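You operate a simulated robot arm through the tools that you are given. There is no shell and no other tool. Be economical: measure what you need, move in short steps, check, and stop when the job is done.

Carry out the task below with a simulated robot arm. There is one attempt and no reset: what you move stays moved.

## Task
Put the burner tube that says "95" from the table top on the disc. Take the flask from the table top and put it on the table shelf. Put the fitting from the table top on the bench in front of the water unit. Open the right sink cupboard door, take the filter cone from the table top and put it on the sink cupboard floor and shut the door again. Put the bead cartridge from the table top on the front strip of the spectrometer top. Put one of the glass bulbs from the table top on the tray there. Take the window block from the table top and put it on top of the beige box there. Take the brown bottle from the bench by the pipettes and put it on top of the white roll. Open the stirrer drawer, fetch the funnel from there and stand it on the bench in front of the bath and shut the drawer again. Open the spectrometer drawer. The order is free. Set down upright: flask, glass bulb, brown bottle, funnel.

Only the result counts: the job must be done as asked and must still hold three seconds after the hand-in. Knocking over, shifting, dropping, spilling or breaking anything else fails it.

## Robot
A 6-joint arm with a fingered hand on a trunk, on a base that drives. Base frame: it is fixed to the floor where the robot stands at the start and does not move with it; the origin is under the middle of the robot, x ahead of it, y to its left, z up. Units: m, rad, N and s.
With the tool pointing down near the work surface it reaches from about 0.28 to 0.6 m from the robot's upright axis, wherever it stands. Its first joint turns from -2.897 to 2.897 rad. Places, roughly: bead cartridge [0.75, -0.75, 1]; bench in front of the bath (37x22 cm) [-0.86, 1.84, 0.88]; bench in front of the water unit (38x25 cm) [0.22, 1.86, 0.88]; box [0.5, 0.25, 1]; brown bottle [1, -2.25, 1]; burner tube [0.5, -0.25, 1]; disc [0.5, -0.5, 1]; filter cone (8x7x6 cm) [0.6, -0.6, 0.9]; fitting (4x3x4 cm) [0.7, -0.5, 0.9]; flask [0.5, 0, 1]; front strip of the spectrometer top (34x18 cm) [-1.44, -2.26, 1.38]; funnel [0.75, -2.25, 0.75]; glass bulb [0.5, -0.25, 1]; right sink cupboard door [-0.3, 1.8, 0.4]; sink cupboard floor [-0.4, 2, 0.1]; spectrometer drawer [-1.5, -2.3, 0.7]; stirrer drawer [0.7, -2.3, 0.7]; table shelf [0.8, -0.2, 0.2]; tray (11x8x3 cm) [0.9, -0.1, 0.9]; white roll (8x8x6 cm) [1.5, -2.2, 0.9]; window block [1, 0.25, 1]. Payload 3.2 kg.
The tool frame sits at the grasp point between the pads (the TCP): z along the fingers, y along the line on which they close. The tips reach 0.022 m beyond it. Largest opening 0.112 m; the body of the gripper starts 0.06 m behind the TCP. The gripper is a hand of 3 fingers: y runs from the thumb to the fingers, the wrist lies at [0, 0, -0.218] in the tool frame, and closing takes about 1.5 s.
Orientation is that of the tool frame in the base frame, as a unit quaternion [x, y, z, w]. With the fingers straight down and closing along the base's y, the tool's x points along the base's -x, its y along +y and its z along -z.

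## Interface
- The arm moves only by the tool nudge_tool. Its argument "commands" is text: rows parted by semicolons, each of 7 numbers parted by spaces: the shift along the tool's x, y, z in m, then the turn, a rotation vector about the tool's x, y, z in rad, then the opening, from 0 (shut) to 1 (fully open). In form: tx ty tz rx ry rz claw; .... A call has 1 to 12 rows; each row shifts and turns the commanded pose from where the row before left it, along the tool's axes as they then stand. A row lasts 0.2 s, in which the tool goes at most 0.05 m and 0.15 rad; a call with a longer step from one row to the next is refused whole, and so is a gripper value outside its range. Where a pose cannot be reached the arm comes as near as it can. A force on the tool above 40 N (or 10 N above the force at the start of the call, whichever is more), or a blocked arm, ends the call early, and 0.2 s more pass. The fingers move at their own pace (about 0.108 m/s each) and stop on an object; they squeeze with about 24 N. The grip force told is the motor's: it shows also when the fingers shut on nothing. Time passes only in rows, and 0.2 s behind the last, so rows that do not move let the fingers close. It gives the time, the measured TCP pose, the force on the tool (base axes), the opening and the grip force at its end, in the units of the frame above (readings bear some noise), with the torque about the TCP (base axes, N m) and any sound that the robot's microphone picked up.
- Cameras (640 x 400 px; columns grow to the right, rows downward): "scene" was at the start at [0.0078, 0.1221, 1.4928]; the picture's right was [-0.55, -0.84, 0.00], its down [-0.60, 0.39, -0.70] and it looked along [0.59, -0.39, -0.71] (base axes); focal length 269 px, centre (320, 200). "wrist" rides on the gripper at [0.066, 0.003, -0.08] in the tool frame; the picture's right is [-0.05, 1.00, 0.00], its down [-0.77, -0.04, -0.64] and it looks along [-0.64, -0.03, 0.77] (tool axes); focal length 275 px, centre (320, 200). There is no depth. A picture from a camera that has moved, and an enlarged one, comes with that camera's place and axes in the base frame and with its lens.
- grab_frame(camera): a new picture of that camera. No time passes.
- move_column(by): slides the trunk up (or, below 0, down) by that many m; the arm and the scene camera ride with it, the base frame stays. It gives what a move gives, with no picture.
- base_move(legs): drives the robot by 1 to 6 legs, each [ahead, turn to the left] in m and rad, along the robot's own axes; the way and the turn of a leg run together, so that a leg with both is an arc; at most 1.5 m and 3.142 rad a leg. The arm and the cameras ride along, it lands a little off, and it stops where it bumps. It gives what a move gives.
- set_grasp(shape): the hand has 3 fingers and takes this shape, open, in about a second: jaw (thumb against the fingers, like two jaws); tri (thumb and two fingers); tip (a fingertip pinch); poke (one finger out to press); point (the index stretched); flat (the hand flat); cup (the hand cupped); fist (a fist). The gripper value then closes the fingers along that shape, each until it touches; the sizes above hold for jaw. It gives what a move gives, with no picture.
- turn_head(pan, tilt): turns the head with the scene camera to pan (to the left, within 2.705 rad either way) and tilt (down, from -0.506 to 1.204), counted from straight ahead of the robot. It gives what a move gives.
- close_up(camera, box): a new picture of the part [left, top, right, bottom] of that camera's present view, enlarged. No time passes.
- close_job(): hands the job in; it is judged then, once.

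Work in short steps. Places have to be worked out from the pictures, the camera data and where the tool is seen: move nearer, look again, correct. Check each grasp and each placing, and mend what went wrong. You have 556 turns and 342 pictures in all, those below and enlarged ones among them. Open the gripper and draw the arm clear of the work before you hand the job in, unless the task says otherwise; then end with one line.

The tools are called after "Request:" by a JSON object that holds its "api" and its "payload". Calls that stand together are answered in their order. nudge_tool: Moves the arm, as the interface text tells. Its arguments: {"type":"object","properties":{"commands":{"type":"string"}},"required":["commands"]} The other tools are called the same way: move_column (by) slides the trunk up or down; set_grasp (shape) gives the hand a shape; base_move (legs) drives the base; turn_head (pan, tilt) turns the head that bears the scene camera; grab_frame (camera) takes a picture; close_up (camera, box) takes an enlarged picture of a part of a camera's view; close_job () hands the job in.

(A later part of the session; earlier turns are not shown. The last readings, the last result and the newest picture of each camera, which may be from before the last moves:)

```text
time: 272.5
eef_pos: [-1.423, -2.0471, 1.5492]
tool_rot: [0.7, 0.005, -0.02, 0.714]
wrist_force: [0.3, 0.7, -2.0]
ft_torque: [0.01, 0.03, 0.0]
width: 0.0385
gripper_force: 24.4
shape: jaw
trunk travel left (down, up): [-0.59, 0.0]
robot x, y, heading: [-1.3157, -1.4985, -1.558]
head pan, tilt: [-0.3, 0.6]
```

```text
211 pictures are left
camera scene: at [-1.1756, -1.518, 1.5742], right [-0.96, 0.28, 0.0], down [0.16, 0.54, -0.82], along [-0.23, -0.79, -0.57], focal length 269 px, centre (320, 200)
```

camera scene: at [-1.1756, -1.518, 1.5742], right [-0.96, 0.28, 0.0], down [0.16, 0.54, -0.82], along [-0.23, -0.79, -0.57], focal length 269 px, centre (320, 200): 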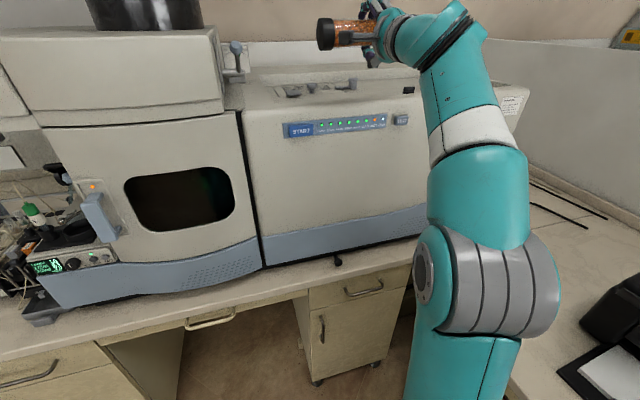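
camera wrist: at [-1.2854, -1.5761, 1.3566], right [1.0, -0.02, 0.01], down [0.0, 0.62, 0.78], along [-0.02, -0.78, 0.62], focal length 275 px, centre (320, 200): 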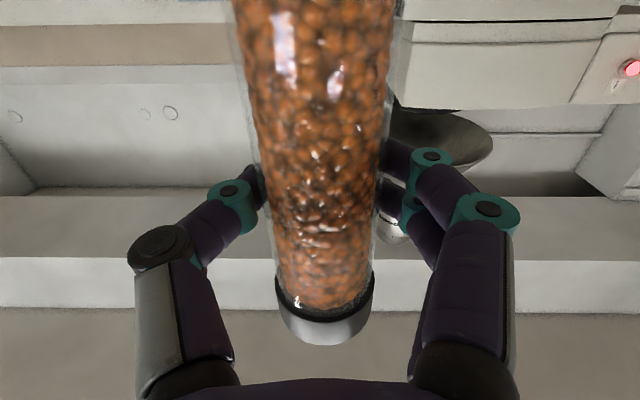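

The roll works; I continue the second 90°.

Request:
{"api": "nudge_tool", "payload": {"commands": "0 0 0 0 0 0.143 0;0 0 0 0 0 0.143 0;0 0 0 0 0 0.143 0;0 0 0 0 0 0.143 0;0 0 0 0 0 0.143 0;0 0 0 0 0 0.143 0;0 0 0 0 0 0.143 0;0 0 0 0 0 0.143 0;0 0 0 0 0 0.143 0;0 0 0 0 0 0.143 0;0 0 0 0 0 0.141 0;0 0 0 0 0 0 0"}}

Request:
{"api": "grab_frame", "payload": {"camera": "scene"}}

Request:
{"api": "grab_frame", "payload": {"camera": "wrist"}}

```text
time: 275.1
eef_pos: [-1.4226, -2.0476, 1.5487]
tool_rot: [0.499, -0.492, 0.491, 0.518]
wrist_force: [0.3, -0.7, -3.7]
ft_torque: [0.03, 0.01, 0.02]
width: 0.0386
gripper_force: 24.0
shape: jaw
trunk travel left (down, up): [-0.59, 0.0]
robot x, y, heading: [-1.317, -1.4953, -1.551]
head pan, tilt: [-0.3, 0.6]
```

```text
210 pictures are left
camera scene: at [-1.1756, -1.5181, 1.5742], right [-0.96, 0.28, 0.0], down [0.16, 0.54, -0.82], along [-0.23, -0.79, -0.57], focal length 269 px, centre (320, 200)
```

scene: 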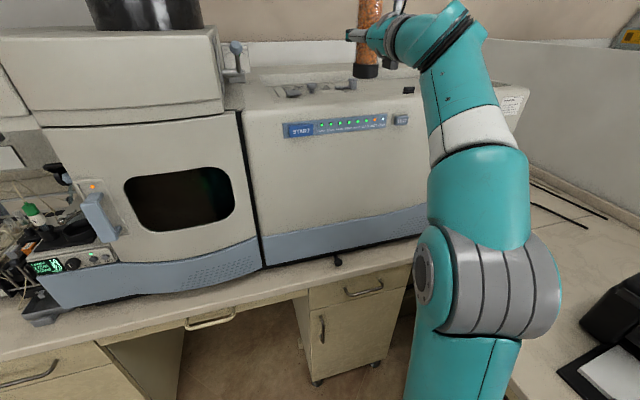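

```text
209 pictures are left
camera wrist: at [-1.4206, -1.9646, 1.614], right [-1.0, 0.02, -0.01], down [0.02, 0.62, -0.78], along [-0.01, -0.78, -0.62], focal length 275 px, centre (320, 200)
```

wrist: 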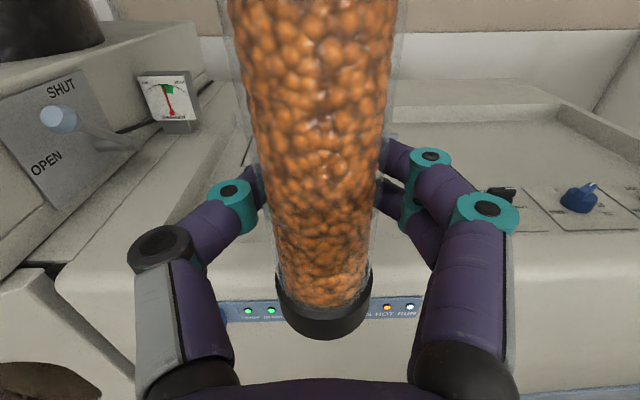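

Camera is on top now and the cartridge upright. I drive forward 0.2 m again and view from both cameras.

Request:
{"api": "base_move", "payload": {"legs": [[0.2, 0]]}}

Request:
{"api": "nudge_tool", "payload": {"commands": "-0.02 0 0 0 0 0 0;-0.02 0 0 0 0 0 0;0 0 0 0 0 0 0"}}

Request:
{"api": "close_up", "payload": {"camera": "scene", "box": [240, 40, 460, 180]}}

Request:
{"api": "grab_frame", "payload": {"camera": "wrist"}}

```text
time: 276.7
eef_pos: [-1.4237, -2.2471, 1.548]
tool_rot: [0.498, -0.493, 0.488, 0.52]
wrist_force: [-0.2, -0.6, -3.4]
ft_torque: [0.0, 0.01, -0.03]
width: 0.0384
gripper_force: 23.6
shape: jaw
trunk travel left (down, up): [-0.59, 0.0]
robot x, y, heading: [-1.3124, -1.6983, -1.565]
head pan, tilt: [-0.3, 0.6]
```

```text
time: 277.5
eef_pos: [-1.424, -2.2471, 1.5087]
tool_rot: [0.498, -0.492, 0.488, 0.521]
wrist_force: [-0.1, -0.2, -3.8]
ft_torque: [-0.01, -0.01, -0.02]
width: 0.0384
gripper_force: 24.3
shape: jaw
trunk travel left (down, up): [-0.59, 0.0]
robot x, y, heading: [-1.3106, -1.6978, -1.556]
head pan, tilt: [-0.3, 0.6]
```

```text
2.86 times, centred on (350, 110) of scene
camera zoom: at [-1.1728, -1.7192, 1.5742], right [-0.96, 0.28, 0.0], down [0.16, 0.54, -0.82], along [-0.23, -0.79, -0.57], focal length 768 px, centre (234, 457)
```

zoom: 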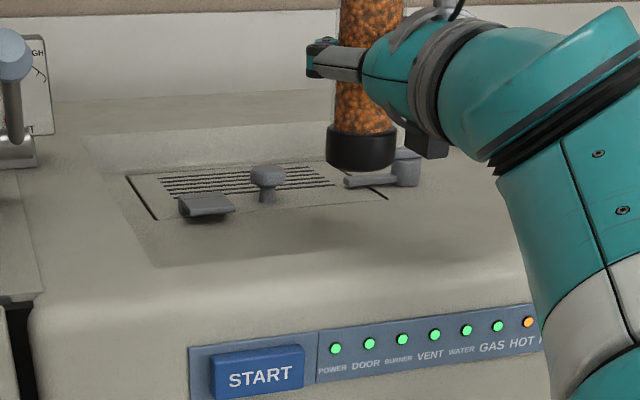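

```text
207 pictures are left
camera wrist: at [-1.4211, -2.1653, 1.5745], right [-1.0, 0.03, -0.01], down [0.02, 0.62, -0.78], along [-0.01, -0.78, -0.62], focal length 275 px, centre (320, 200)
```

wrist: 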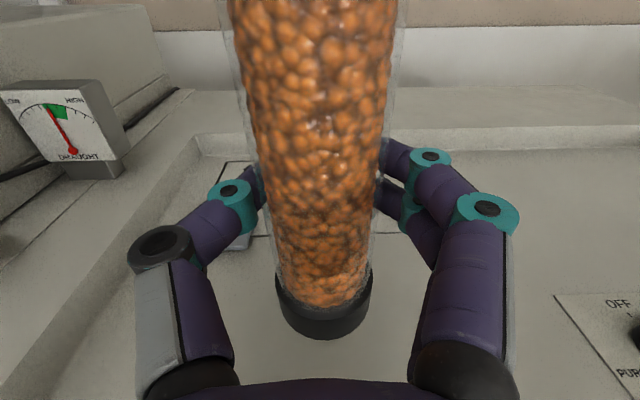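

Below the cartridge is the flat area in front of the hatch. I lower slowly with force checks.

Request:
{"api": "nudge_tool", "payload": {"commands": "-0.01 0 0 0 0 0 0;-0.008 0 0 0 0 0 0;-0.005 0 0 0 0 0 0;0 0 0 0 0 0 0"}}

Request:
{"api": "nudge_tool", "payload": {"commands": "-0.003 0 0 0 0 0 0;-0.003 0 0 0 0 0 0;0 0 0 0 0 0 0"}}

Request:
{"api": "close_up", "payload": {"camera": "scene", "box": [240, 40, 460, 180]}}

```text
time: 278.5
eef_pos: [-1.4251, -2.247, 1.487]
tool_rot: [0.498, -0.493, 0.488, 0.521]
wrist_force: [0.8, -0.4, -2.7]
ft_torque: [0.02, 0.02, 0.0]
width: 0.0383
gripper_force: 23.6
shape: jaw
trunk travel left (down, up): [-0.59, 0.0]
robot x, y, heading: [-1.3114, -1.6971, -1.558]
head pan, tilt: [-0.3, 0.6]
```

```text
time: 279.3
eef_pos: [-1.4256, -2.2474, 1.4801]
tool_rot: [0.498, -0.493, 0.488, 0.521]
wrist_force: [-0.5, 0.0, -3.6]
ft_torque: [0.03, -0.02, 0.0]
width: 0.0382
gripper_force: 24.0
shape: jaw
trunk travel left (down, up): [-0.59, 0.0]
robot x, y, heading: [-1.3155, -1.6961, -1.555]
head pan, tilt: [-0.3, 0.6]
```

```text
2.86 times, centred on (350, 110) of scene
camera zoom: at [-1.1728, -1.7191, 1.5742], right [-0.96, 0.28, 0.0], down [0.16, 0.54, -0.82], along [-0.23, -0.79, -0.57], focal length 768 px, centre (234, 457)
```

zoom: 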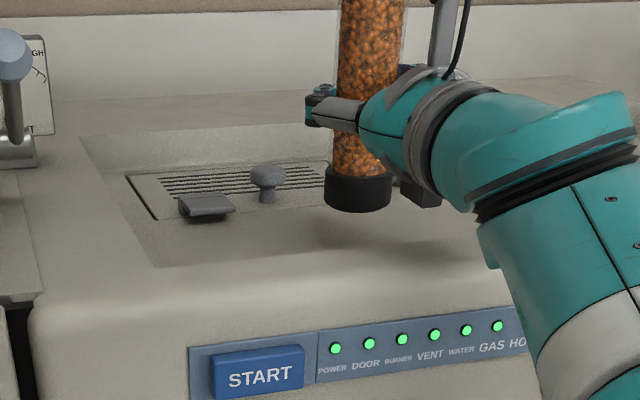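

Request:
{"api": "nudge_tool", "payload": {"commands": "-0.003 0 0 0 0 0 0;-0.003 0 0 0 0 0 0;-0.003 0 0 0 0 0 0;0 0 0 0 0 0 0"}}

Request:
{"api": "nudge_tool", "payload": {"commands": "-0.002 0 0 0 0 0 0;-0.002 0 0 0 0 0 0;0 0 0 0 0 0 0"}}

```text
time: 280.3
eef_pos: [-1.4242, -2.2479, 1.4703]
tool_rot: [0.499, -0.492, 0.489, 0.52]
wrist_force: [0.4, -0.6, -3.2]
ft_torque: [0.01, 0.01, 0.01]
width: 0.0382
gripper_force: 23.7
shape: jaw
trunk travel left (down, up): [-0.59, 0.0]
robot x, y, heading: [-1.3109, -1.6979, -1.557]
head pan, tilt: [-0.3, 0.6]
```

```text
time: 281.1
eef_pos: [-1.4234, -2.2469, 1.4662]
tool_rot: [0.498, -0.492, 0.488, 0.521]
wrist_force: [-0.6, 0.5, -2.8]
ft_torque: [0.02, -0.03, -0.02]
width: 0.0383
gripper_force: 23.9
shape: jaw
trunk travel left (down, up): [-0.59, 0.0]
robot x, y, heading: [-1.3168, -1.7008, -1.56]
head pan, tilt: [-0.3, 0.6]
```

Request:
{"api": "nudge_tool", "payload": {"commands": "-0.002 0 0 0 0 0 0;-0.002 0 0 0 0 0 0;0 0 0 0 0 0 0"}}

Request:
{"api": "nudge_tool", "payload": {"commands": "-0.002 0 0 0 0 0 0;-0.002 0 0 0 0 0 0;0 0 0 0 0 0 0"}}

Request:
{"api": "close_up", "payload": {"camera": "scene", "box": [290, 70, 450, 170]}}

```text
time: 281.9
eef_pos: [-1.4248, -2.2474, 1.4632]
tool_rot: [0.498, -0.492, 0.489, 0.52]
wrist_force: [0.8, 0.0, -3.0]
ft_torque: [0.01, -0.02, 0.02]
width: 0.0382
gripper_force: 23.2
shape: jaw
trunk travel left (down, up): [-0.59, 0.0]
robot x, y, heading: [-1.3144, -1.6981, -1.56]
head pan, tilt: [-0.3, 0.6]
```

```text
time: 282.7
eef_pos: [-1.4261, -2.2473, 1.4589]
tool_rot: [0.498, -0.492, 0.488, 0.521]
wrist_force: [0.1, 0.9, -3.3]
ft_torque: [0.01, 0.02, 0.03]
width: 0.0383
gripper_force: 24.3
shape: jaw
trunk travel left (down, up): [-0.59, 0.0]
robot x, y, heading: [-1.3118, -1.6952, -1.553]
head pan, tilt: [-0.3, 0.6]
```

```text
4.00 times, centred on (370, 120) of scene
camera zoom: at [-1.1728, -1.7191, 1.5742], right [-0.96, 0.28, 0.0], down [0.16, 0.54, -0.82], along [-0.23, -0.79, -0.57], focal length 1075 px, centre (120, 520)
```

zoom: 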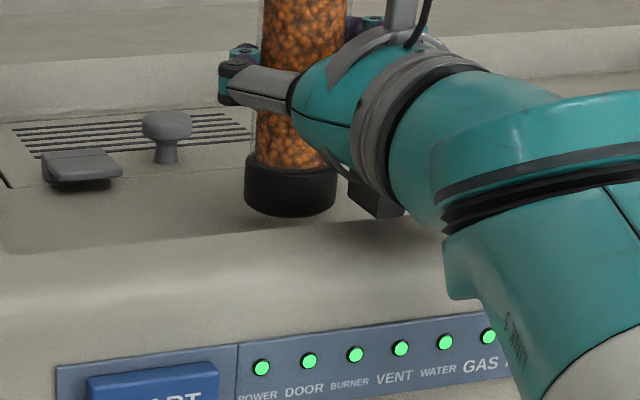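

Request:
{"api": "nudge_tool", "payload": {"commands": "-0.002 0 0 0 0 0 0;-0.002 0 0 0 0 0 0;0 0 0 0 0 0 0"}}

Request:
{"api": "nudge_tool", "payload": {"commands": "-0.002 0 0 0 0 0 0;-0.002 0 0 0 0 0 0;0 0 0 0 0 0 0"}}

```text
time: 283.5
eef_pos: [-1.4246, -2.2482, 1.4546]
tool_rot: [0.498, -0.492, 0.488, 0.521]
wrist_force: [0.2, 0.5, -2.7]
ft_torque: [0.02, 0.0, -0.01]
width: 0.0383
gripper_force: 23.8
shape: jaw
trunk travel left (down, up): [-0.59, 0.0]
robot x, y, heading: [-1.3149, -1.6972, -1.56]
head pan, tilt: [-0.3, 0.6]
```

```text
time: 284.3
eef_pos: [-1.4252, -2.2473, 1.4495]
tool_rot: [0.498, -0.492, 0.488, 0.52]
wrist_force: [-0.8, -1.0, -3.3]
ft_torque: [0.03, 0.01, -0.01]
width: 0.0383
gripper_force: 24.2
shape: jaw
trunk travel left (down, up): [-0.59, 0.0]
robot x, y, heading: [-1.3107, -1.6986, -1.555]
head pan, tilt: [-0.3, 0.6]
```

Request:
{"api": "nudge_tool", "payload": {"commands": "-0.002 0 0 0 0 0 0;-0.002 0 0 0 0 0 0;0 0 0 0 0 0 0"}}

Request:
{"api": "close_up", "payload": {"camera": "scene", "box": [290, 70, 450, 170]}}

```text
time: 285.1
eef_pos: [-1.4252, -2.2481, 1.4472]
tool_rot: [0.498, -0.492, 0.489, 0.52]
wrist_force: [-1.1, -1.1, -0.8]
ft_torque: [-0.05, -0.03, 0.02]
width: 0.0382
gripper_force: 23.9
shape: jaw
trunk travel left (down, up): [-0.59, 0.0]
robot x, y, heading: [-1.3088, -1.6966, -1.555]
head pan, tilt: [-0.3, 0.6]
```

```text
4.00 times, centred on (370, 120) of scene
camera zoom: at [-1.1729, -1.719, 1.5743], right [-0.96, 0.28, 0.0], down [0.16, 0.54, -0.82], along [-0.23, -0.79, -0.57], focal length 1075 px, centre (120, 520)
```

zoom: 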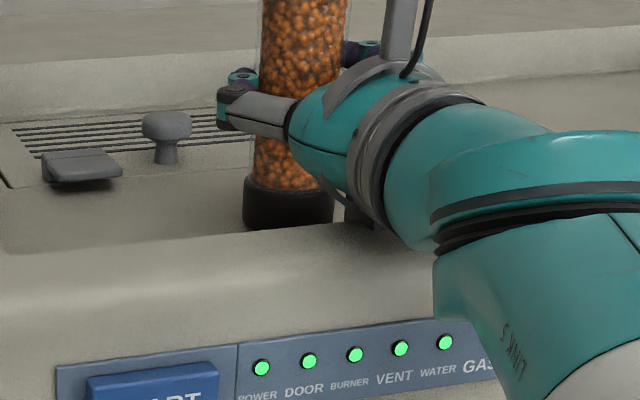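

Contact begins. One more millimetre, then I release slowly.

Request:
{"api": "nudge_tool", "payload": {"commands": "-0.001 0 0 0 0 0 0;0 0 0 0 0 0 0"}}

Request:
{"api": "nudge_tool", "payload": {"commands": "0 0 0 0 0 0 0.38;0 0 0 0 0 0 0.42;0 0 0 0 0 0 0.48;0 0 0 0 0 0 0.6;0 0 0 0 0 0 0.8;0 0 0 0 0 0 1;0 0 0 0 0 0 1"}}

Request:
{"api": "grab_frame", "payload": {"camera": "wrist"}}

```text
time: 285.7
eef_pos: [-1.427, -2.2481, 1.4459]
tool_rot: [0.498, -0.493, 0.489, 0.521]
wrist_force: [-1.0, -3.3, 7.3]
ft_torque: [-0.08, -0.06, -0.03]
width: 0.0384
gripper_force: 24.0
shape: jaw
trunk travel left (down, up): [-0.59, 0.0]
robot x, y, heading: [-1.3104, -1.6993, -1.561]
head pan, tilt: [-0.3, 0.6]
```

```text
time: 287.3
eef_pos: [-1.4256, -2.2485, 1.4447]
tool_rot: [0.498, -0.492, 0.489, 0.52]
wrist_force: [0.0, 0.5, -0.2]
ft_torque: [0.0, 0.02, 0.0]
width: 0.112
gripper_force: 0.0
shape: jaw
trunk travel left (down, up): [-0.59, 0.0]
robot x, y, heading: [-1.3156, -1.6994, -1.559]
head pan, tilt: [-0.3, 0.6]
```

```text
203 pictures are left
camera wrist: at [-1.4233, -2.1667, 1.511], right [-1.0, 0.03, -0.01], down [0.02, 0.62, -0.78], along [-0.01, -0.78, -0.62], focal length 275 px, centre (320, 200)
```

wrist: 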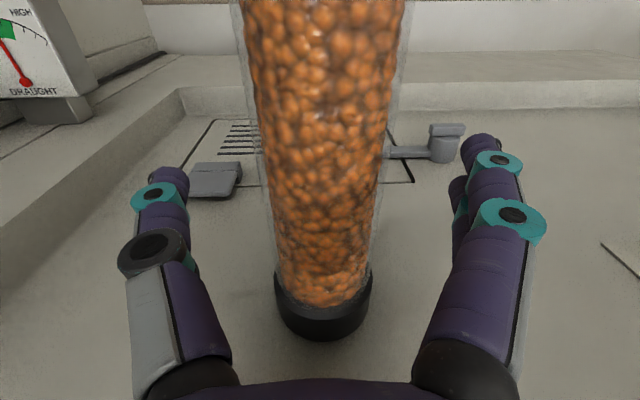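

Standing freely in front of the hatch. I withdraw straight back with the base and verify.

Request:
{"api": "base_move", "payload": {"legs": [[-0.22, 0]]}}

Request:
{"api": "grab_frame", "payload": {"camera": "scene"}}

Request:
{"api": "grab_frame", "payload": {"camera": "wrist"}}

```text
time: 289.0
eef_pos: [-1.433, -2.0248, 1.4463]
tool_rot: [0.496, -0.494, 0.486, 0.523]
wrist_force: [-0.7, -0.1, 0.0]
ft_torque: [-0.02, -0.01, 0.07]
width: 0.1117
gripper_force: 0.1
shape: jaw
trunk travel left (down, up): [-0.59, 0.0]
robot x, y, heading: [-1.3146, -1.4769, -1.567]
head pan, tilt: [-0.3, 0.6]
```

```text
202 pictures are left
camera scene: at [-1.1745, -1.4979, 1.5743], right [-0.96, 0.3, 0.0], down [0.17, 0.54, -0.83], along [-0.24, -0.79, -0.56], focal length 269 px, centre (320, 200)
```

scene: 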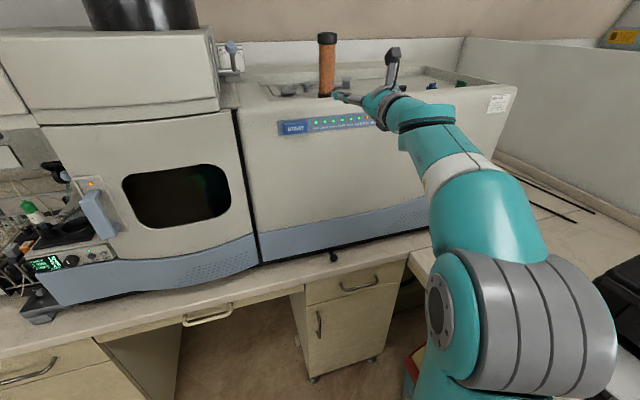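

```text
201 pictures are left
camera wrist: at [-1.4302, -1.943, 1.5114], right [-1.0, 0.04, -0.01], down [0.03, 0.62, -0.78], along [-0.02, -0.78, -0.62], focal length 275 px, centre (320, 200)
```

wrist: 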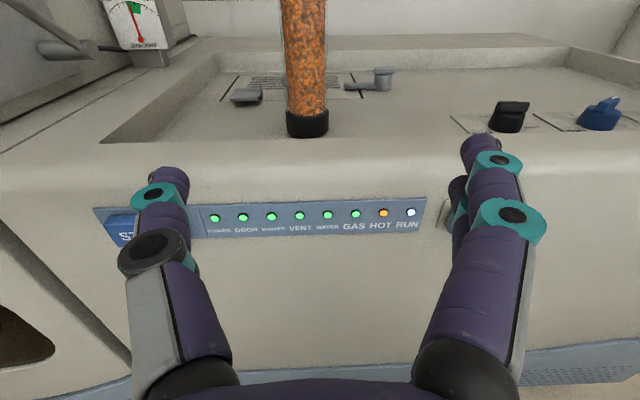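

The cartridge stands upright on the front part of the spectrometer top. Next its drawer (handle near (-1.47,-2.0,0.83)): I back off a bit, lower the trunk and look closely.

Request:
{"api": "base_move", "payload": {"legs": [[-0.2, 0]]}}

Request:
{"api": "move_column", "payload": {"by": -0.4}}

Request:
{"api": "move_column", "payload": {"by": -0.12}}

Request:
{"api": "grab_frame", "payload": {"camera": "wrist"}}

Request:
{"api": "turn_head", "payload": {"pan": -0.3, "tilt": 0.3}}

Request:
{"api": "grab_frame", "payload": {"camera": "scene"}}

```text
time: 290.6
eef_pos: [-1.4361, -1.8234, 1.4461]
tool_rot: [0.495, -0.496, 0.485, 0.524]
wrist_force: [-1.1, 0.8, -0.1]
ft_torque: [-0.01, -0.01, -0.01]
width: 0.1116
gripper_force: 0.1
shape: jaw
trunk travel left (down, up): [-0.59, 0.0]
robot x, y, heading: [-1.3179, -1.276, -1.576]
head pan, tilt: [-0.3, 0.6]
```

```text
time: 294.4
eef_pos: [-1.4343, -1.8274, 1.0457]
tool_rot: [0.495, -0.496, 0.485, 0.524]
wrist_force: [0.5, -0.2, 0.6]
ft_torque: [-0.01, -0.02, 0.04]
width: 0.112
gripper_force: 0.0
shape: jaw
trunk travel left (down, up): [-0.19, 0.4]
robot x, y, heading: [-1.317, -1.2767, -1.573]
head pan, tilt: [-0.3, 0.6]
```

```text
time: 295.9
eef_pos: [-1.4343, -1.8269, 0.9252]
tool_rot: [0.494, -0.496, 0.485, 0.524]
wrist_force: [0.2, -0.2, 0.5]
ft_torque: [0.01, -0.01, 0.0]
width: 0.1121
gripper_force: 0.1
shape: jaw
trunk travel left (down, up): [-0.07, 0.52]
robot x, y, heading: [-1.3171, -1.2772, -1.574]
head pan, tilt: [-0.3, 0.6]
```

```text
200 pictures are left
camera wrist: at [-1.4309, -1.7446, 0.991], right [-1.0, 0.04, -0.01], down [0.03, 0.62, -0.78], along [-0.02, -0.78, -0.62], focal length 275 px, centre (320, 200)
```

wrist: 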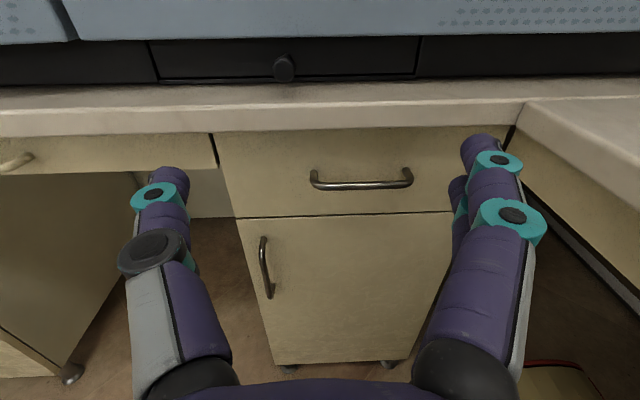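

```text
time: 296.7
eef_pos: [-1.4343, -1.826, 0.9253]
tool_rot: [0.494, -0.496, 0.485, 0.524]
wrist_force: [-0.4, 1.1, 0.2]
ft_torque: [-0.02, 0.0, 0.02]
width: 0.1118
gripper_force: 0.0
shape: jaw
trunk travel left (down, up): [-0.07, 0.52]
robot x, y, heading: [-1.3145, -1.2763, -1.575]
head pan, tilt: [-0.3, 0.3]
```

```text
199 pictures are left
camera scene: at [-1.1759, -1.3048, 1.0817], right [-0.95, 0.3, 0.0], down [0.09, 0.28, -0.96], along [-0.28, -0.91, -0.3], focal length 269 px, centre (320, 200)
```

scene: 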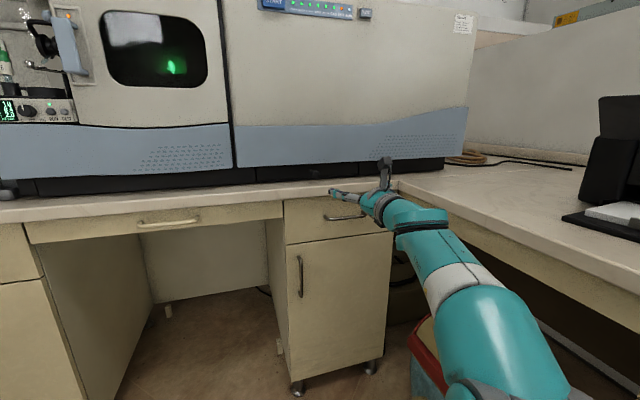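

The cabinet drawer's bar handle is at about (-1.486,-2.01,0.805). I roll the hand 90° so it closes vertically, and lower the trunk.

Request:
{"api": "nudge_tool", "payload": {"commands": "0 0 0 0 0 -0.143 1;0 0 0 0 0 -0.143 1;0 0 0 0 0 -0.143 1;0 0 0 0 0 -0.143 1;0 0 0 0 0 -0.143 1;0 0 0 0 0 -0.143 1;0 0 0 0 0 -0.143 1;0 0 0 0 0 -0.143 1;0 0 0 0 0 -0.143 1;0 0 0 0 0 -0.143 1;0 0 0 0 0 -0.141 1;0 0 0 0 0 0 0.6"}}

Request:
{"api": "move_column", "payload": {"by": -0.07}}

Request:
{"api": "grab_frame", "payload": {"camera": "wrist"}}

Request:
{"api": "grab_frame", "payload": {"camera": "scene"}}

```text
time: 299.3
eef_pos: [-1.4348, -1.8257, 0.9254]
tool_rot: [0.701, 0.001, -0.028, 0.713]
wrist_force: [-0.1, -0.9, 0.4]
ft_torque: [0.02, -0.03, -0.01]
width: 0.0675
gripper_force: 0.0
shape: jaw
trunk travel left (down, up): [-0.07, 0.52]
robot x, y, heading: [-1.315, -1.2754, -1.572]
head pan, tilt: [-0.3, 0.3]
```

```text
time: 300.4
eef_pos: [-1.4347, -1.827, 0.855]
tool_rot: [0.7, -0.002, -0.027, 0.713]
wrist_force: [0.7, -1.1, -0.3]
ft_torque: [0.0, 0.01, -0.01]
width: 0.0678
gripper_force: 0.1
shape: jaw
trunk travel left (down, up): [0.0, 0.59]
robot x, y, heading: [-1.3159, -1.2747, -1.571]
head pan, tilt: [-0.3, 0.3]
```

```text
198 pictures are left
camera wrist: at [-1.3641, -1.7489, 0.8558], right [-0.01, 0.02, 1.0], down [-0.75, 0.67, -0.02], along [-0.67, -0.75, 0.01], focal length 275 px, centre (320, 200)
```

wrist: 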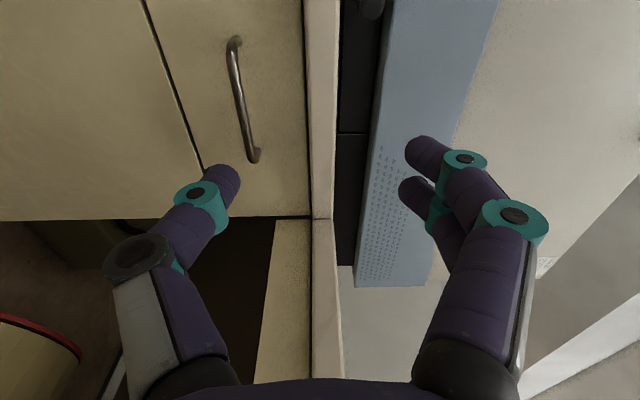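

```text
197 pictures are left
camera scene: at [-1.176, -1.3048, 1.0117], right [-0.95, 0.3, 0.0], down [0.09, 0.28, -0.96], along [-0.28, -0.91, -0.3], focal length 269 px, centre (320, 200)
```

scene: 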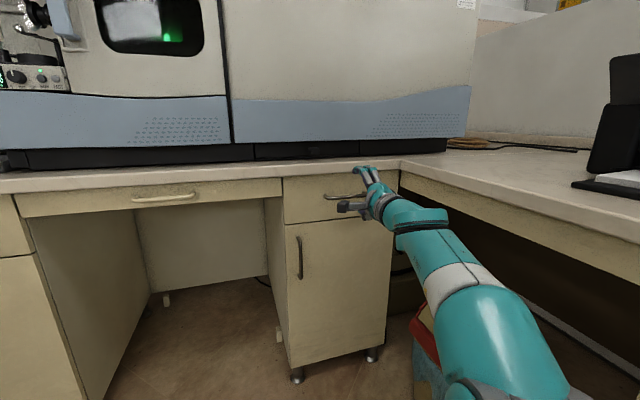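

Triangulated handle bar: (-1.483,-2.045,0.778). I align in x and z and move 12 cm forward to check.

Request:
{"api": "nudge_tool", "payload": {"commands": "-0.024 -0.035 0 0 0 0 0.6;-0.024 -0.04 0 0 0 0 0.6;0 0 0.04 0 0 0 0.6;0 0 0.04 0 0 0 0.6;0 0 0.04 0 0 0 0.6;0 0 0 0 0 0 0.6"}}

Request:
{"api": "grab_frame", "payload": {"camera": "wrist"}}

Request:
{"api": "close_up", "payload": {"camera": "scene", "box": [270, 140, 430, 240]}}

```text
time: 301.8
eef_pos: [-1.4927, -1.9452, 0.7856]
tool_rot: [0.7, 0.0, -0.028, 0.713]
wrist_force: [0.2, 0.8, -0.5]
ft_torque: [0.05, 0.02, 0.01]
width: 0.0676
gripper_force: 0.1
shape: jaw
trunk travel left (down, up): [0.0, 0.59]
robot x, y, heading: [-1.3135, -1.279, -1.569]
head pan, tilt: [-0.3, 0.3]
```

```text
196 pictures are left
camera wrist: at [-1.4218, -1.868, 0.7856], right [-0.01, 0.02, 1.0], down [-0.75, 0.67, -0.02], along [-0.67, -0.75, 0.01], focal length 275 px, centre (320, 200)
```

wrist: 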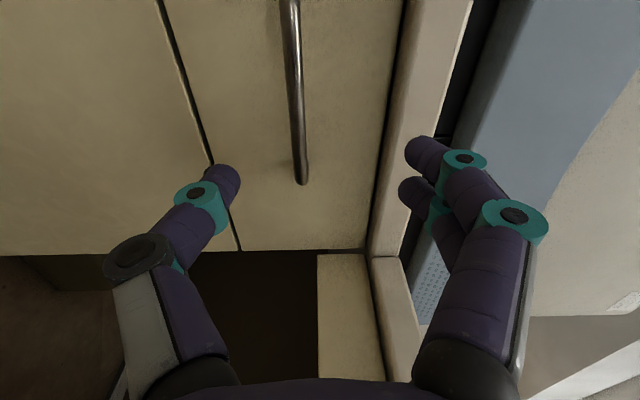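

```text
4.00 times, centred on (350, 190) of scene
camera zoom: at [-1.176, -1.3047, 1.0117], right [-0.95, 0.3, 0.0], down [0.09, 0.28, -0.96], along [-0.28, -0.91, -0.3], focal length 1075 px, centre (200, 240)
```

zoom: 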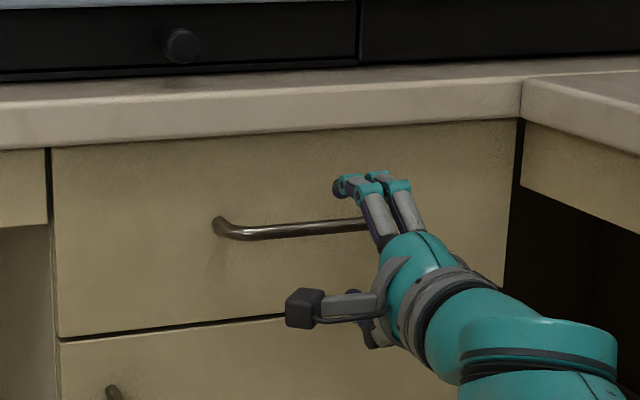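

Bar height is z ≈ 0.776; I lower 9 mm and advance 9 cm so the fingers straddle the bar.

Request:
{"api": "nudge_tool", "payload": {"commands": "0.005 -0.009 0.03 0 0 0 0.6;0 0 0.03 0 0 0 0.6;0 0 0.025 0 0 0 0.6;0 0 0.01 0 0 0 0.6;0 0 0 0 0 0 0.6"}}

Request:
{"api": "grab_frame", "payload": {"camera": "wrist"}}

Request:
{"api": "close_up", "payload": {"camera": "scene", "box": [270, 140, 430, 240]}}

```text
time: 303.0
eef_pos: [-1.4913, -2.0255, 0.7716]
tool_rot: [0.701, -0.001, -0.027, 0.713]
wrist_force: [0.0, 0.3, 0.0]
ft_torque: [0.03, -0.02, 0.0]
width: 0.0677
gripper_force: 0.2
shape: jaw
out of reach, approached as far as the arm can: row 3, 4
trunk travel left (down, up): [0.0, 0.59]
robot x, y, heading: [-1.3157, -1.2756, -1.571]
head pan, tilt: [-0.3, 0.3]
```

```text
194 pictures are left
camera wrist: at [-1.4208, -1.9473, 0.7714], right [-0.01, 0.02, 1.0], down [-0.75, 0.67, -0.02], along [-0.67, -0.75, 0.01], focal length 275 px, centre (320, 200)
```

wrist: 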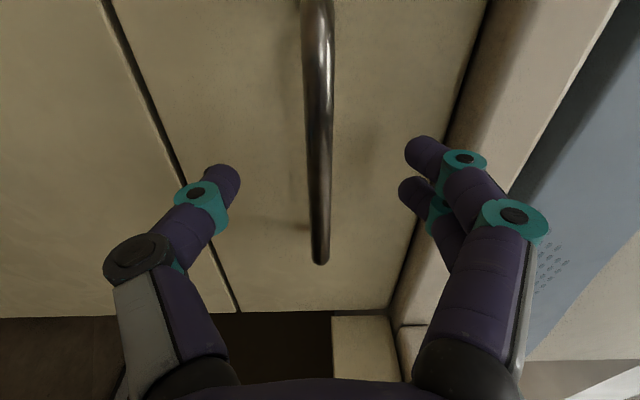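

```text
4.00 times, centred on (350, 190) of scene
camera zoom: at [-1.176, -1.3048, 1.0117], right [-0.95, 0.3, 0.0], down [0.09, 0.28, -0.96], along [-0.28, -0.91, -0.3], focal length 1075 px, centre (200, 240)
```

zoom: 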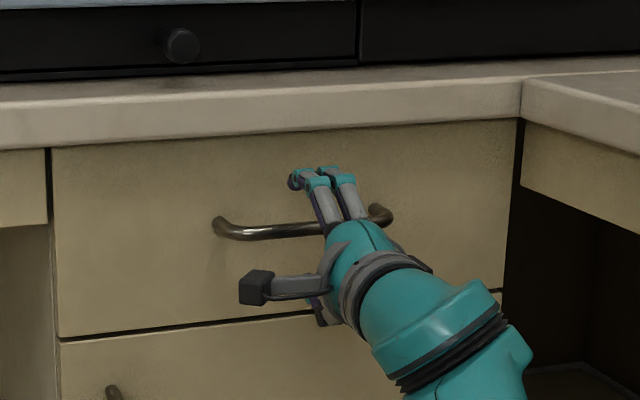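

The bar is about 2 cm ahead of the TCP. I drive 2.2 cm forward and close.

Request:
{"api": "base_move", "payload": {"legs": [[0.022, 0]]}}

Request:
{"api": "nudge_tool", "payload": {"commands": "0 0 0 0 0 0 0.4;0 0 0 0 0 0 0.2;0 0 0 0 0 0 0;0 0 0 0 0 0 0;0 0 0 0 0 0 0;0 0 0 0 0 0 0"}}

Request:
{"api": "grab_frame", "payload": {"camera": "wrist"}}

Request:
{"api": "close_up", "payload": {"camera": "scene", "box": [270, 140, 430, 240]}}

```text
time: 303.8
eef_pos: [-1.4912, -2.0472, 0.7716]
tool_rot: [0.7, -0.001, -0.027, 0.714]
wrist_force: [-0.4, -0.3, 0.4]
ft_torque: [0.04, -0.01, 0.0]
width: 0.0676
gripper_force: 0.1
shape: jaw
trunk travel left (down, up): [0.0, 0.59]
robot x, y, heading: [-1.3151, -1.2953, -1.57]
head pan, tilt: [-0.3, 0.3]
```

```text
time: 305.2
eef_pos: [-1.4923, -2.0473, 0.7707]
tool_rot: [0.701, 0.0, -0.027, 0.712]
wrist_force: [-0.7, -3.6, -1.8]
ft_torque: [0.02, 0.0, 0.0]
width: 0.0
gripper_force: 23.8
shape: jaw
trunk travel left (down, up): [0.0, 0.59]
robot x, y, heading: [-1.3114, -1.2969, -1.57]
head pan, tilt: [-0.3, 0.3]
```

```text
192 pictures are left
camera wrist: at [-1.4209, -1.9694, 0.7709], right [-0.01, 0.02, 1.0], down [-0.75, 0.67, -0.02], along [-0.67, -0.75, 0.01], focal length 275 px, centre (320, 200)
```

wrist: 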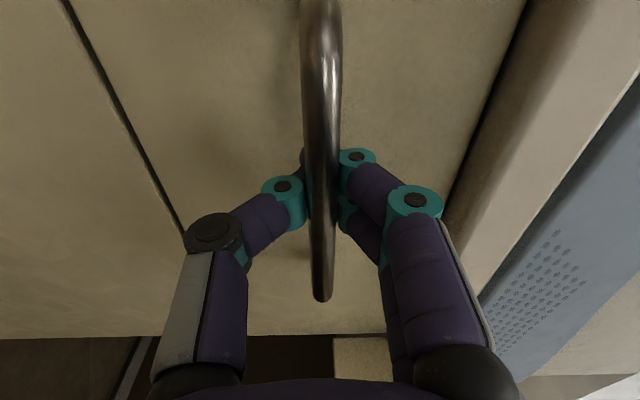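

```text
4.00 times, centred on (350, 190) of scene
camera zoom: at [-1.1761, -1.3272, 1.0117], right [-0.95, 0.3, 0.0], down [0.09, 0.28, -0.96], along [-0.28, -0.91, -0.3], focal length 1075 px, centre (200, 240)
```

zoom: 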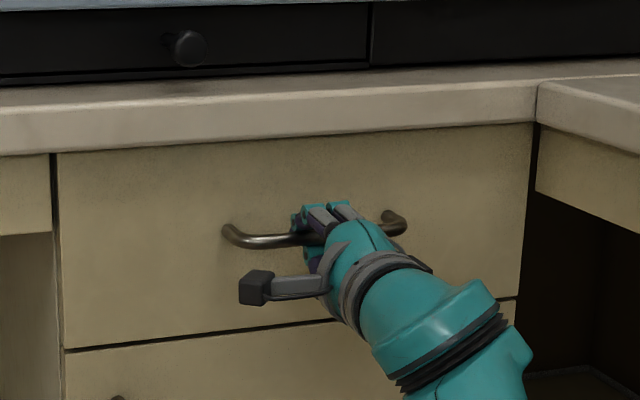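

The fingers have closed behind the bar. I pull by reversing the base 10 cm and check.

Request:
{"api": "base_move", "payload": {"legs": [[-0.1, 0]]}}

Request:
{"api": "grab_frame", "payload": {"camera": "scene"}}

```text
time: 306.3
eef_pos: [-1.4894, -1.9472, 0.7726]
tool_rot: [0.7, -0.001, -0.026, 0.713]
wrist_force: [0.0, 0.0, -1.0]
ft_torque: [0.02, -0.01, -0.01]
width: 0.0
gripper_force: 24.0
shape: jaw
trunk travel left (down, up): [0.0, 0.59]
robot x, y, heading: [-1.312, -1.1991, -1.567]
head pan, tilt: [-0.3, 0.3]
```

```text
190 pictures are left
camera scene: at [-1.1759, -1.2265, 1.0118], right [-0.96, 0.3, 0.0], down [0.09, 0.28, -0.96], along [-0.28, -0.91, -0.3], focal length 269 px, centre (320, 200)
```

scene: 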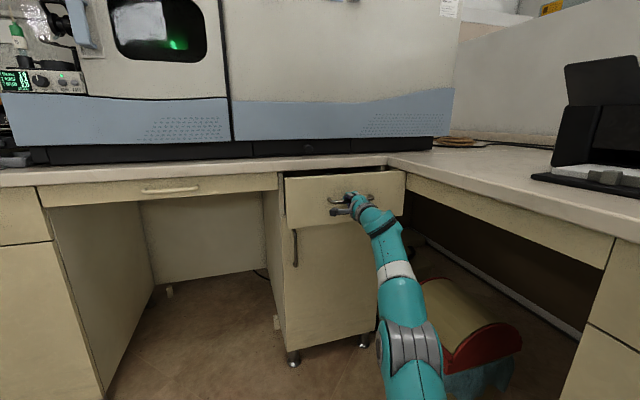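

The drawer follows. I pull 20 cm more.

Request:
{"api": "base_move", "payload": {"legs": [[-0.2, 0]]}}

Request:
{"api": "grab_frame", "payload": {"camera": "scene"}}

```text
time: 307.9
eef_pos: [-1.4956, -1.7447, 0.7723]
tool_rot: [0.7, -0.003, -0.03, 0.713]
wrist_force: [-0.4, -0.3, -0.4]
ft_torque: [-0.02, -0.01, -0.04]
width: 0.0
gripper_force: 24.0
shape: jaw
trunk travel left (down, up): [0.0, 0.59]
robot x, y, heading: [-1.315, -0.998, -1.582]
head pan, tilt: [-0.3, 0.3]
```

```text
189 pictures are left
camera scene: at [-1.1753, -1.027, 1.0117], right [-0.95, 0.3, 0.0], down [0.09, 0.28, -0.96], along [-0.29, -0.91, -0.3], focal length 269 px, centre (320, 200)
```

scene: 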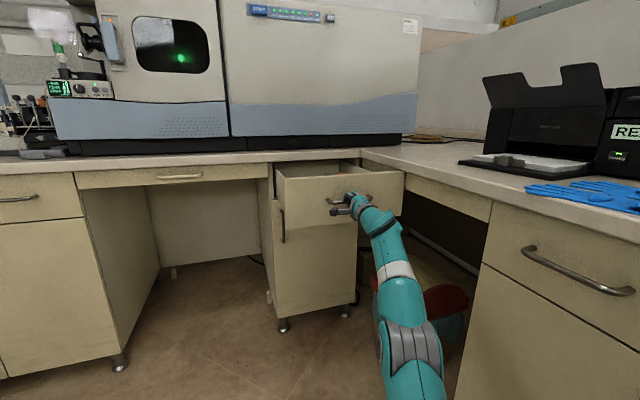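

It is open 30 cm. I try a further 6 cm to be sure.

Request:
{"api": "base_move", "payload": {"legs": [[-0.06, 0]]}}

Request:
{"api": "grab_frame", "payload": {"camera": "wrist"}}

```text
time: 308.9
eef_pos: [-1.4944, -1.6841, 0.7715]
tool_rot: [0.7, -0.002, -0.029, 0.714]
wrist_force: [0.8, -1.6, -0.6]
ft_torque: [0.0, -0.06, -0.01]
width: 0.0
gripper_force: 23.4
shape: jaw
trunk travel left (down, up): [0.0, 0.59]
robot x, y, heading: [-1.3169, -0.9388, -1.585]
head pan, tilt: [-0.3, 0.3]
```

```text
188 pictures are left
camera wrist: at [-1.4235, -1.6073, 0.7716], right [-0.01, 0.02, 1.0], down [-0.74, 0.67, -0.02], along [-0.67, -0.74, 0.01], focal length 275 px, centre (320, 200)
```

wrist: 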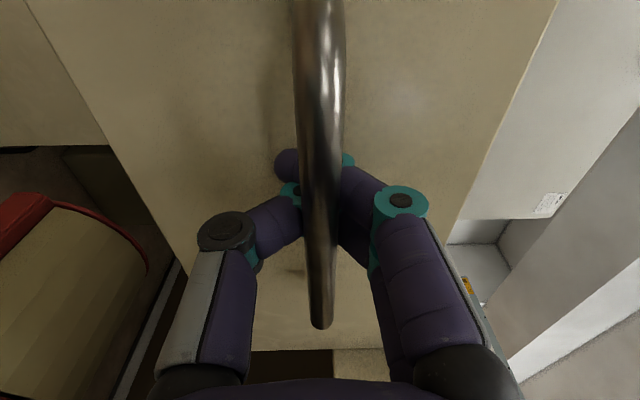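

Open 36 cm. I open the fingers and back away from the handle.

Request:
{"api": "nudge_tool", "payload": {"commands": "0 0 0 0 0 0 0.2;0 0 0 0 0 0 0.4;0 0 0 0 0 0 0.7;0 0 0 0 0 0 0.7;0 0 -0.04 0 0 0 0.7;0 0 -0.045 0 0 0 0.7;0 0 -0.045 0 0 0 1;0 0 0 0 0 0 1"}}

Request:
{"api": "grab_frame", "payload": {"camera": "scene"}}

```text
time: 310.7
eef_pos: [-1.4901, -1.5534, 0.77]
tool_rot: [0.7, -0.003, -0.03, 0.714]
wrist_force: [0.1, 1.1, -0.4]
ft_torque: [0.01, 0.01, -0.01]
width: 0.1121
gripper_force: 0.0
shape: jaw
trunk travel left (down, up): [0.0, 0.59]
robot x, y, heading: [-1.3159, -0.9346, -1.58]
head pan, tilt: [-0.3, 0.3]
```

```text
187 pictures are left
camera scene: at [-1.1747, -0.9665, 1.0117], right [-0.95, 0.3, 0.0], down [0.09, 0.28, -0.96], along [-0.29, -0.91, -0.3], focal length 269 px, centre (320, 200)
```

scene: 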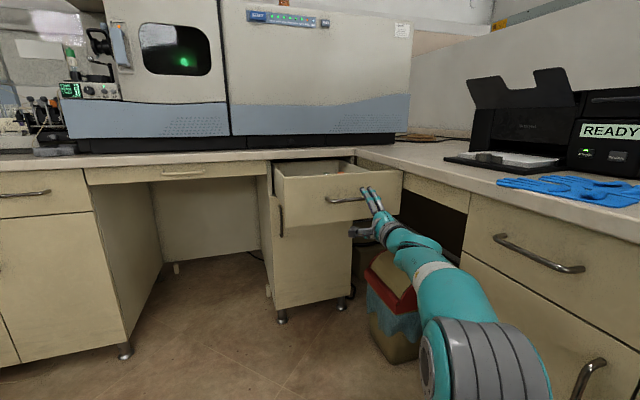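

The drawer stays open. Next the stirrer drawer: I drive to about (0.87,-1.2) keeping this hand posture and look.

Request:
{"api": "base_move", "payload": {"legs": [[0, 1.459], [1.1, 0], [1.1, 0], [0, -1.45]]}}

Request:
{"api": "turn_head", "payload": {"pan": -0.1, "tilt": 0.3}}

Request:
{"api": "grab_frame", "payload": {"camera": "scene"}}

Request:
{"api": "grab_frame", "payload": {"camera": "wrist"}}

```text
time: 328.9
eef_pos: [0.7089, -1.8614, 0.7698]
tool_rot: [0.701, -0.013, -0.04, 0.712]
wrist_force: [0.5, -0.5, 0.4]
ft_torque: [-0.05, -0.01, 0.0]
width: 0.112
gripper_force: 0.0
shape: jaw
trunk travel left (down, up): [0.0, 0.59]
robot x, y, heading: [0.9078, -1.2482, -1.608]
head pan, tilt: [-0.3, 0.3]
```

```text
time: 329.6
eef_pos: [0.7099, -1.8597, 0.7698]
tool_rot: [0.7, -0.014, -0.04, 0.713]
wrist_force: [-0.1, 0.0, 0.5]
ft_torque: [0.0, -0.02, 0.0]
width: 0.1119
gripper_force: 0.0
shape: jaw
trunk travel left (down, up): [0.0, 0.59]
robot x, y, heading: [0.9095, -1.2502, -1.61]
head pan, tilt: [-0.099, 0.3]
```

```text
186 pictures are left
camera scene: at [1.0619, -1.2873, 1.0117], right [-0.99, 0.14, 0.0], down [0.04, 0.29, -0.96], along [-0.13, -0.95, -0.3], focal length 269 px, centre (320, 200)
```

scene: 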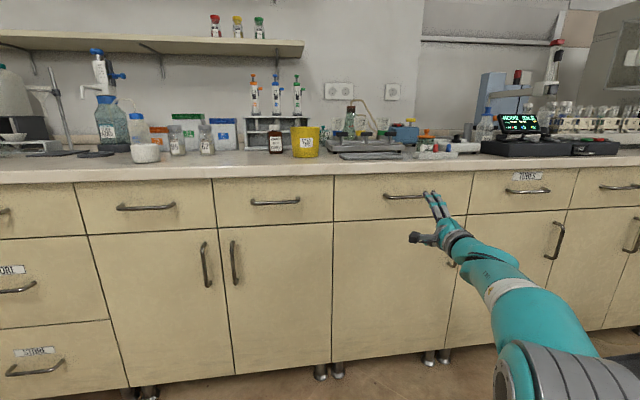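

```text
185 pictures are left
camera wrist: at [0.7829, -1.7851, 0.7694], right [-0.01, 0.02, 1.0], down [-0.72, 0.69, -0.02], along [-0.69, -0.72, 0.01], focal length 275 px, centre (320, 200)
```

wrist: 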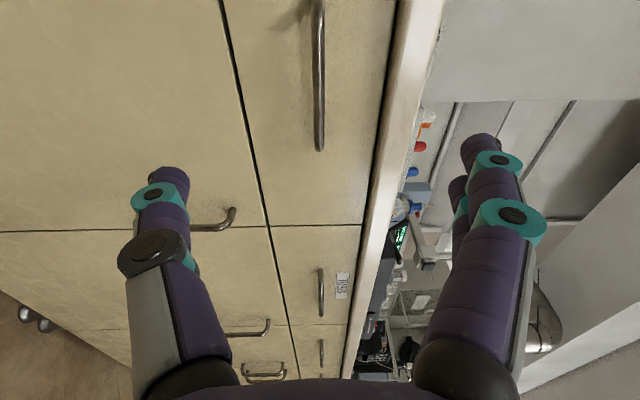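

The stirrer drawer's handle is at about (0.675,-2.045,0.773). I drive 10 cm ahead, align and go forward to straddle the bar.

Request:
{"api": "base_move", "payload": {"legs": [[0.1, 0]]}}

Request:
{"api": "nudge_tool", "payload": {"commands": "-0.01 0.002 0.02 0 0 0 0.6;-0.01 0 0.02 0 0 0 0.6;0 0 0.02 0 0 0 0.6;0 0 0 0 0 0 0.6"}}

Request:
{"api": "grab_frame", "payload": {"camera": "wrist"}}

Request:
{"api": "grab_frame", "payload": {"camera": "scene"}}

```text
time: 330.8
eef_pos: [0.7049, -1.9597, 0.7702]
tool_rot: [0.7, -0.014, -0.041, 0.713]
wrist_force: [-0.7, 0.0, -1.0]
ft_torque: [0.01, -0.03, 0.03]
width: 0.1121
gripper_force: 0.1
shape: jaw
trunk travel left (down, up): [0.0, 0.59]
robot x, y, heading: [0.9022, -1.3483, -1.613]
head pan, tilt: [-0.099, 0.3]
```

```text
time: 331.8
eef_pos: [0.6817, -2.0202, 0.7713]
tool_rot: [0.7, -0.015, -0.042, 0.713]
wrist_force: [-0.9, -0.4, 0.0]
ft_torque: [0.02, 0.02, -0.02]
width: 0.0678
gripper_force: 0.0
shape: jaw
trunk travel left (down, up): [0.0, 0.59]
robot x, y, heading: [0.9035, -1.3484, -1.607]
head pan, tilt: [-0.099, 0.3]
```

```text
184 pictures are left
camera wrist: at [0.7544, -1.9448, 0.7722], right [-0.01, 0.02, 1.0], down [-0.72, 0.69, -0.02], along [-0.69, -0.72, 0.01], focal length 275 px, centre (320, 200)
```

wrist: 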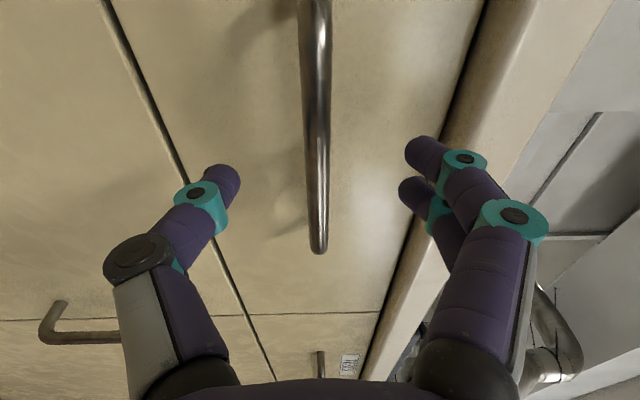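

```text
183 pictures are left
camera scene: at [1.0579, -1.3885, 1.0117], right [-0.99, 0.14, 0.0], down [0.04, 0.29, -0.96], along [-0.13, -0.95, -0.3], focal length 269 px, centre (320, 200)
```

scene: 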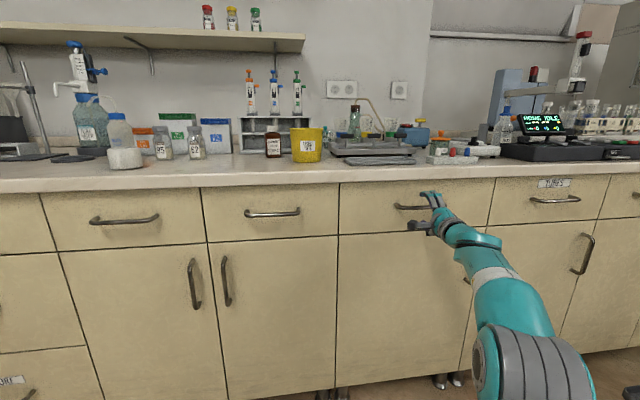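

Same geometry as before; I go 2.7 cm further, close behind the bar and pull 10 cm.

Request:
{"api": "nudge_tool", "payload": {"commands": "0 0 0.015 0 0 0 0.6;0 0 0.012 0 0 0 0.6;0 0 0 0 0 0 0.3;0 0 0 0 0 0 0;0 0 0 0 0 0 0;0 0 0 0 0 0 0;0 0 0 0 0 0 0"}}

Request:
{"api": "base_move", "payload": {"legs": [[-0.1, 0]]}}

Request:
{"api": "grab_frame", "payload": {"camera": "scene"}}

```text
time: 333.4
eef_pos: [0.6788, -2.0483, 0.7727]
tool_rot: [0.701, -0.014, -0.041, 0.712]
wrist_force: [-0.9, -2.5, -7.1]
ft_torque: [-0.02, 0.03, 0.01]
width: 0.0
gripper_force: 24.2
shape: jaw
trunk travel left (down, up): [0.0, 0.59]
robot x, y, heading: [0.9046, -1.3504, -1.614]
head pan, tilt: [-0.099, 0.3]
```

```text
time: 334.5
eef_pos: [0.6839, -1.9468, 0.7751]
tool_rot: [0.699, -0.014, -0.041, 0.713]
wrist_force: [0.3, -0.1, 0.9]
ft_torque: [0.0, 0.04, -0.02]
width: 0.0
gripper_force: 23.6
shape: jaw
trunk travel left (down, up): [0.0, 0.59]
robot x, y, heading: [0.909, -1.251, -1.611]
head pan, tilt: [-0.099, 0.3]
```

```text
182 pictures are left
camera scene: at [1.062, -1.2878, 1.0118], right [-0.99, 0.14, 0.0], down [0.04, 0.29, -0.96], along [-0.13, -0.95, -0.3], focal length 269 px, centre (320, 200)
```

scene: 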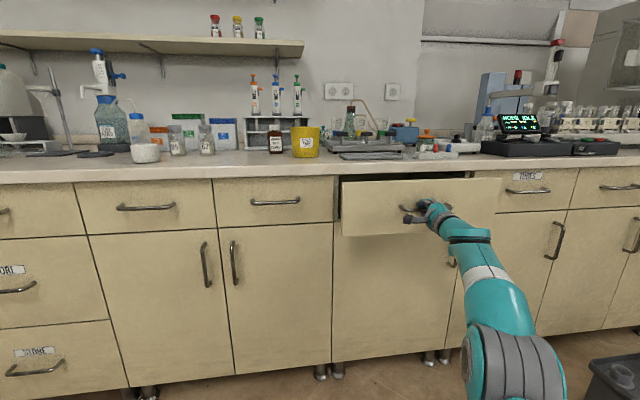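

It opens. The table is close behind the robot, so I pull the next 20 cm with the arm.

Request:
{"api": "nudge_tool", "payload": {"commands": "0 0 -0.03 0 0 0 0;0 0 -0.03 0 0 0 0;0 0 -0.03 0 0 0 0;0 0 -0.03 0 0 0 0;0 0 -0.03 0 0 0 0;0 0 -0.03 0 0 0 0;0 0 -0.03 0 0 0 0;0 0 0 0 0 0 0"}}

Request:
{"api": "turn_head", "payload": {"pan": -0.1, "tilt": 0.6}}

Request:
{"api": "grab_frame", "payload": {"camera": "scene"}}

```text
time: 336.3
eef_pos: [0.6974, -1.7357, 0.7708]
tool_rot: [0.7, -0.014, -0.04, 0.713]
wrist_force: [0.0, 1.3, 0.2]
ft_torque: [0.03, -0.04, 0.03]
width: 0.0
gripper_force: 24.5
shape: jaw
trunk travel left (down, up): [0.0, 0.59]
robot x, y, heading: [0.9102, -1.2481, -1.612]
head pan, tilt: [-0.099, 0.3]
```

```text
time: 337.1
eef_pos: [0.6976, -1.7366, 0.7713]
tool_rot: [0.7, -0.015, -0.039, 0.713]
wrist_force: [1.2, 1.7, -0.9]
ft_torque: [0.0, 0.0, 0.01]
width: 0.0
gripper_force: 23.6
shape: jaw
trunk travel left (down, up): [0.0, 0.59]
robot x, y, heading: [0.9091, -1.2478, -1.608]
head pan, tilt: [-0.099, 0.6]
```

```text
181 pictures are left
camera scene: at [1.0627, -1.2827, 0.9843], right [-0.99, 0.14, 0.0], down [0.08, 0.56, -0.83], along [-0.11, -0.82, -0.56], focal length 269 px, centre (320, 200)
```

scene: 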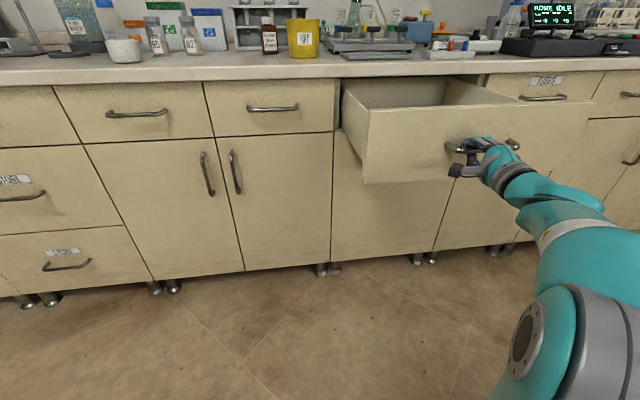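

Drawer open 31 cm. I release the bar, draw back 9 cm and raise the trunk to look inside.

Request:
{"api": "nudge_tool", "payload": {"commands": "0 0 0 0 0 0 0.3;0 0 0 0 0 0 0.7;0 0 0 0 0 0 0.7;0 0 -0.03 0 0 0 0.7;0 0 -0.03 0 0 0 0.7;0 0 -0.03 0 0 0 0.7;0 0 0 0 0 0 0.7"}}

Request:
{"api": "base_move", "payload": {"legs": [[-0.08, 0]]}}

Request:
{"api": "move_column", "payload": {"by": 0.4}}

Request:
{"api": "grab_frame", "payload": {"camera": "scene"}}

```text
time: 338.7
eef_pos: [0.704, -1.6464, 0.7678]
tool_rot: [0.7, -0.013, -0.04, 0.713]
wrist_force: [0.2, -0.2, 0.1]
ft_torque: [0.03, -0.03, 0.01]
width: 0.0782
gripper_force: 0.1
shape: jaw
trunk travel left (down, up): [0.0, 0.59]
robot x, y, heading: [0.9042, -1.2488, -1.608]
head pan, tilt: [-0.099, 0.6]
```

```text
time: 339.8
eef_pos: [0.707, -1.5647, 0.7692]
tool_rot: [0.7, -0.014, -0.041, 0.713]
wrist_force: [0.0, -0.2, 0.5]
ft_torque: [0.04, 0.0, 0.04]
width: 0.0783
gripper_force: 0.0
shape: jaw
trunk travel left (down, up): [0.0, 0.59]
robot x, y, heading: [0.9137, -1.1656, -1.607]
head pan, tilt: [-0.099, 0.6]
```

```text
time: 343.6
eef_pos: [0.7064, -1.5651, 1.169]
tool_rot: [0.699, -0.014, -0.041, 0.713]
wrist_force: [-0.1, 0.5, -0.2]
ft_torque: [0.0, -0.01, -0.01]
width: 0.078
gripper_force: 0.0
shape: jaw
trunk travel left (down, up): [-0.4, 0.19]
robot x, y, heading: [0.9093, -1.1657, -1.615]
head pan, tilt: [-0.099, 0.6]
```

```text
180 pictures are left
camera scene: at [1.066, -1.2002, 1.3842], right [-0.99, 0.14, 0.0], down [0.08, 0.56, -0.83], along [-0.12, -0.82, -0.56], focal length 269 px, centre (320, 200)
```

scene: 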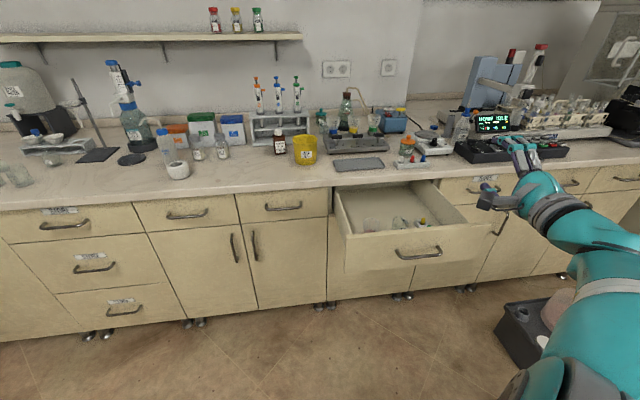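

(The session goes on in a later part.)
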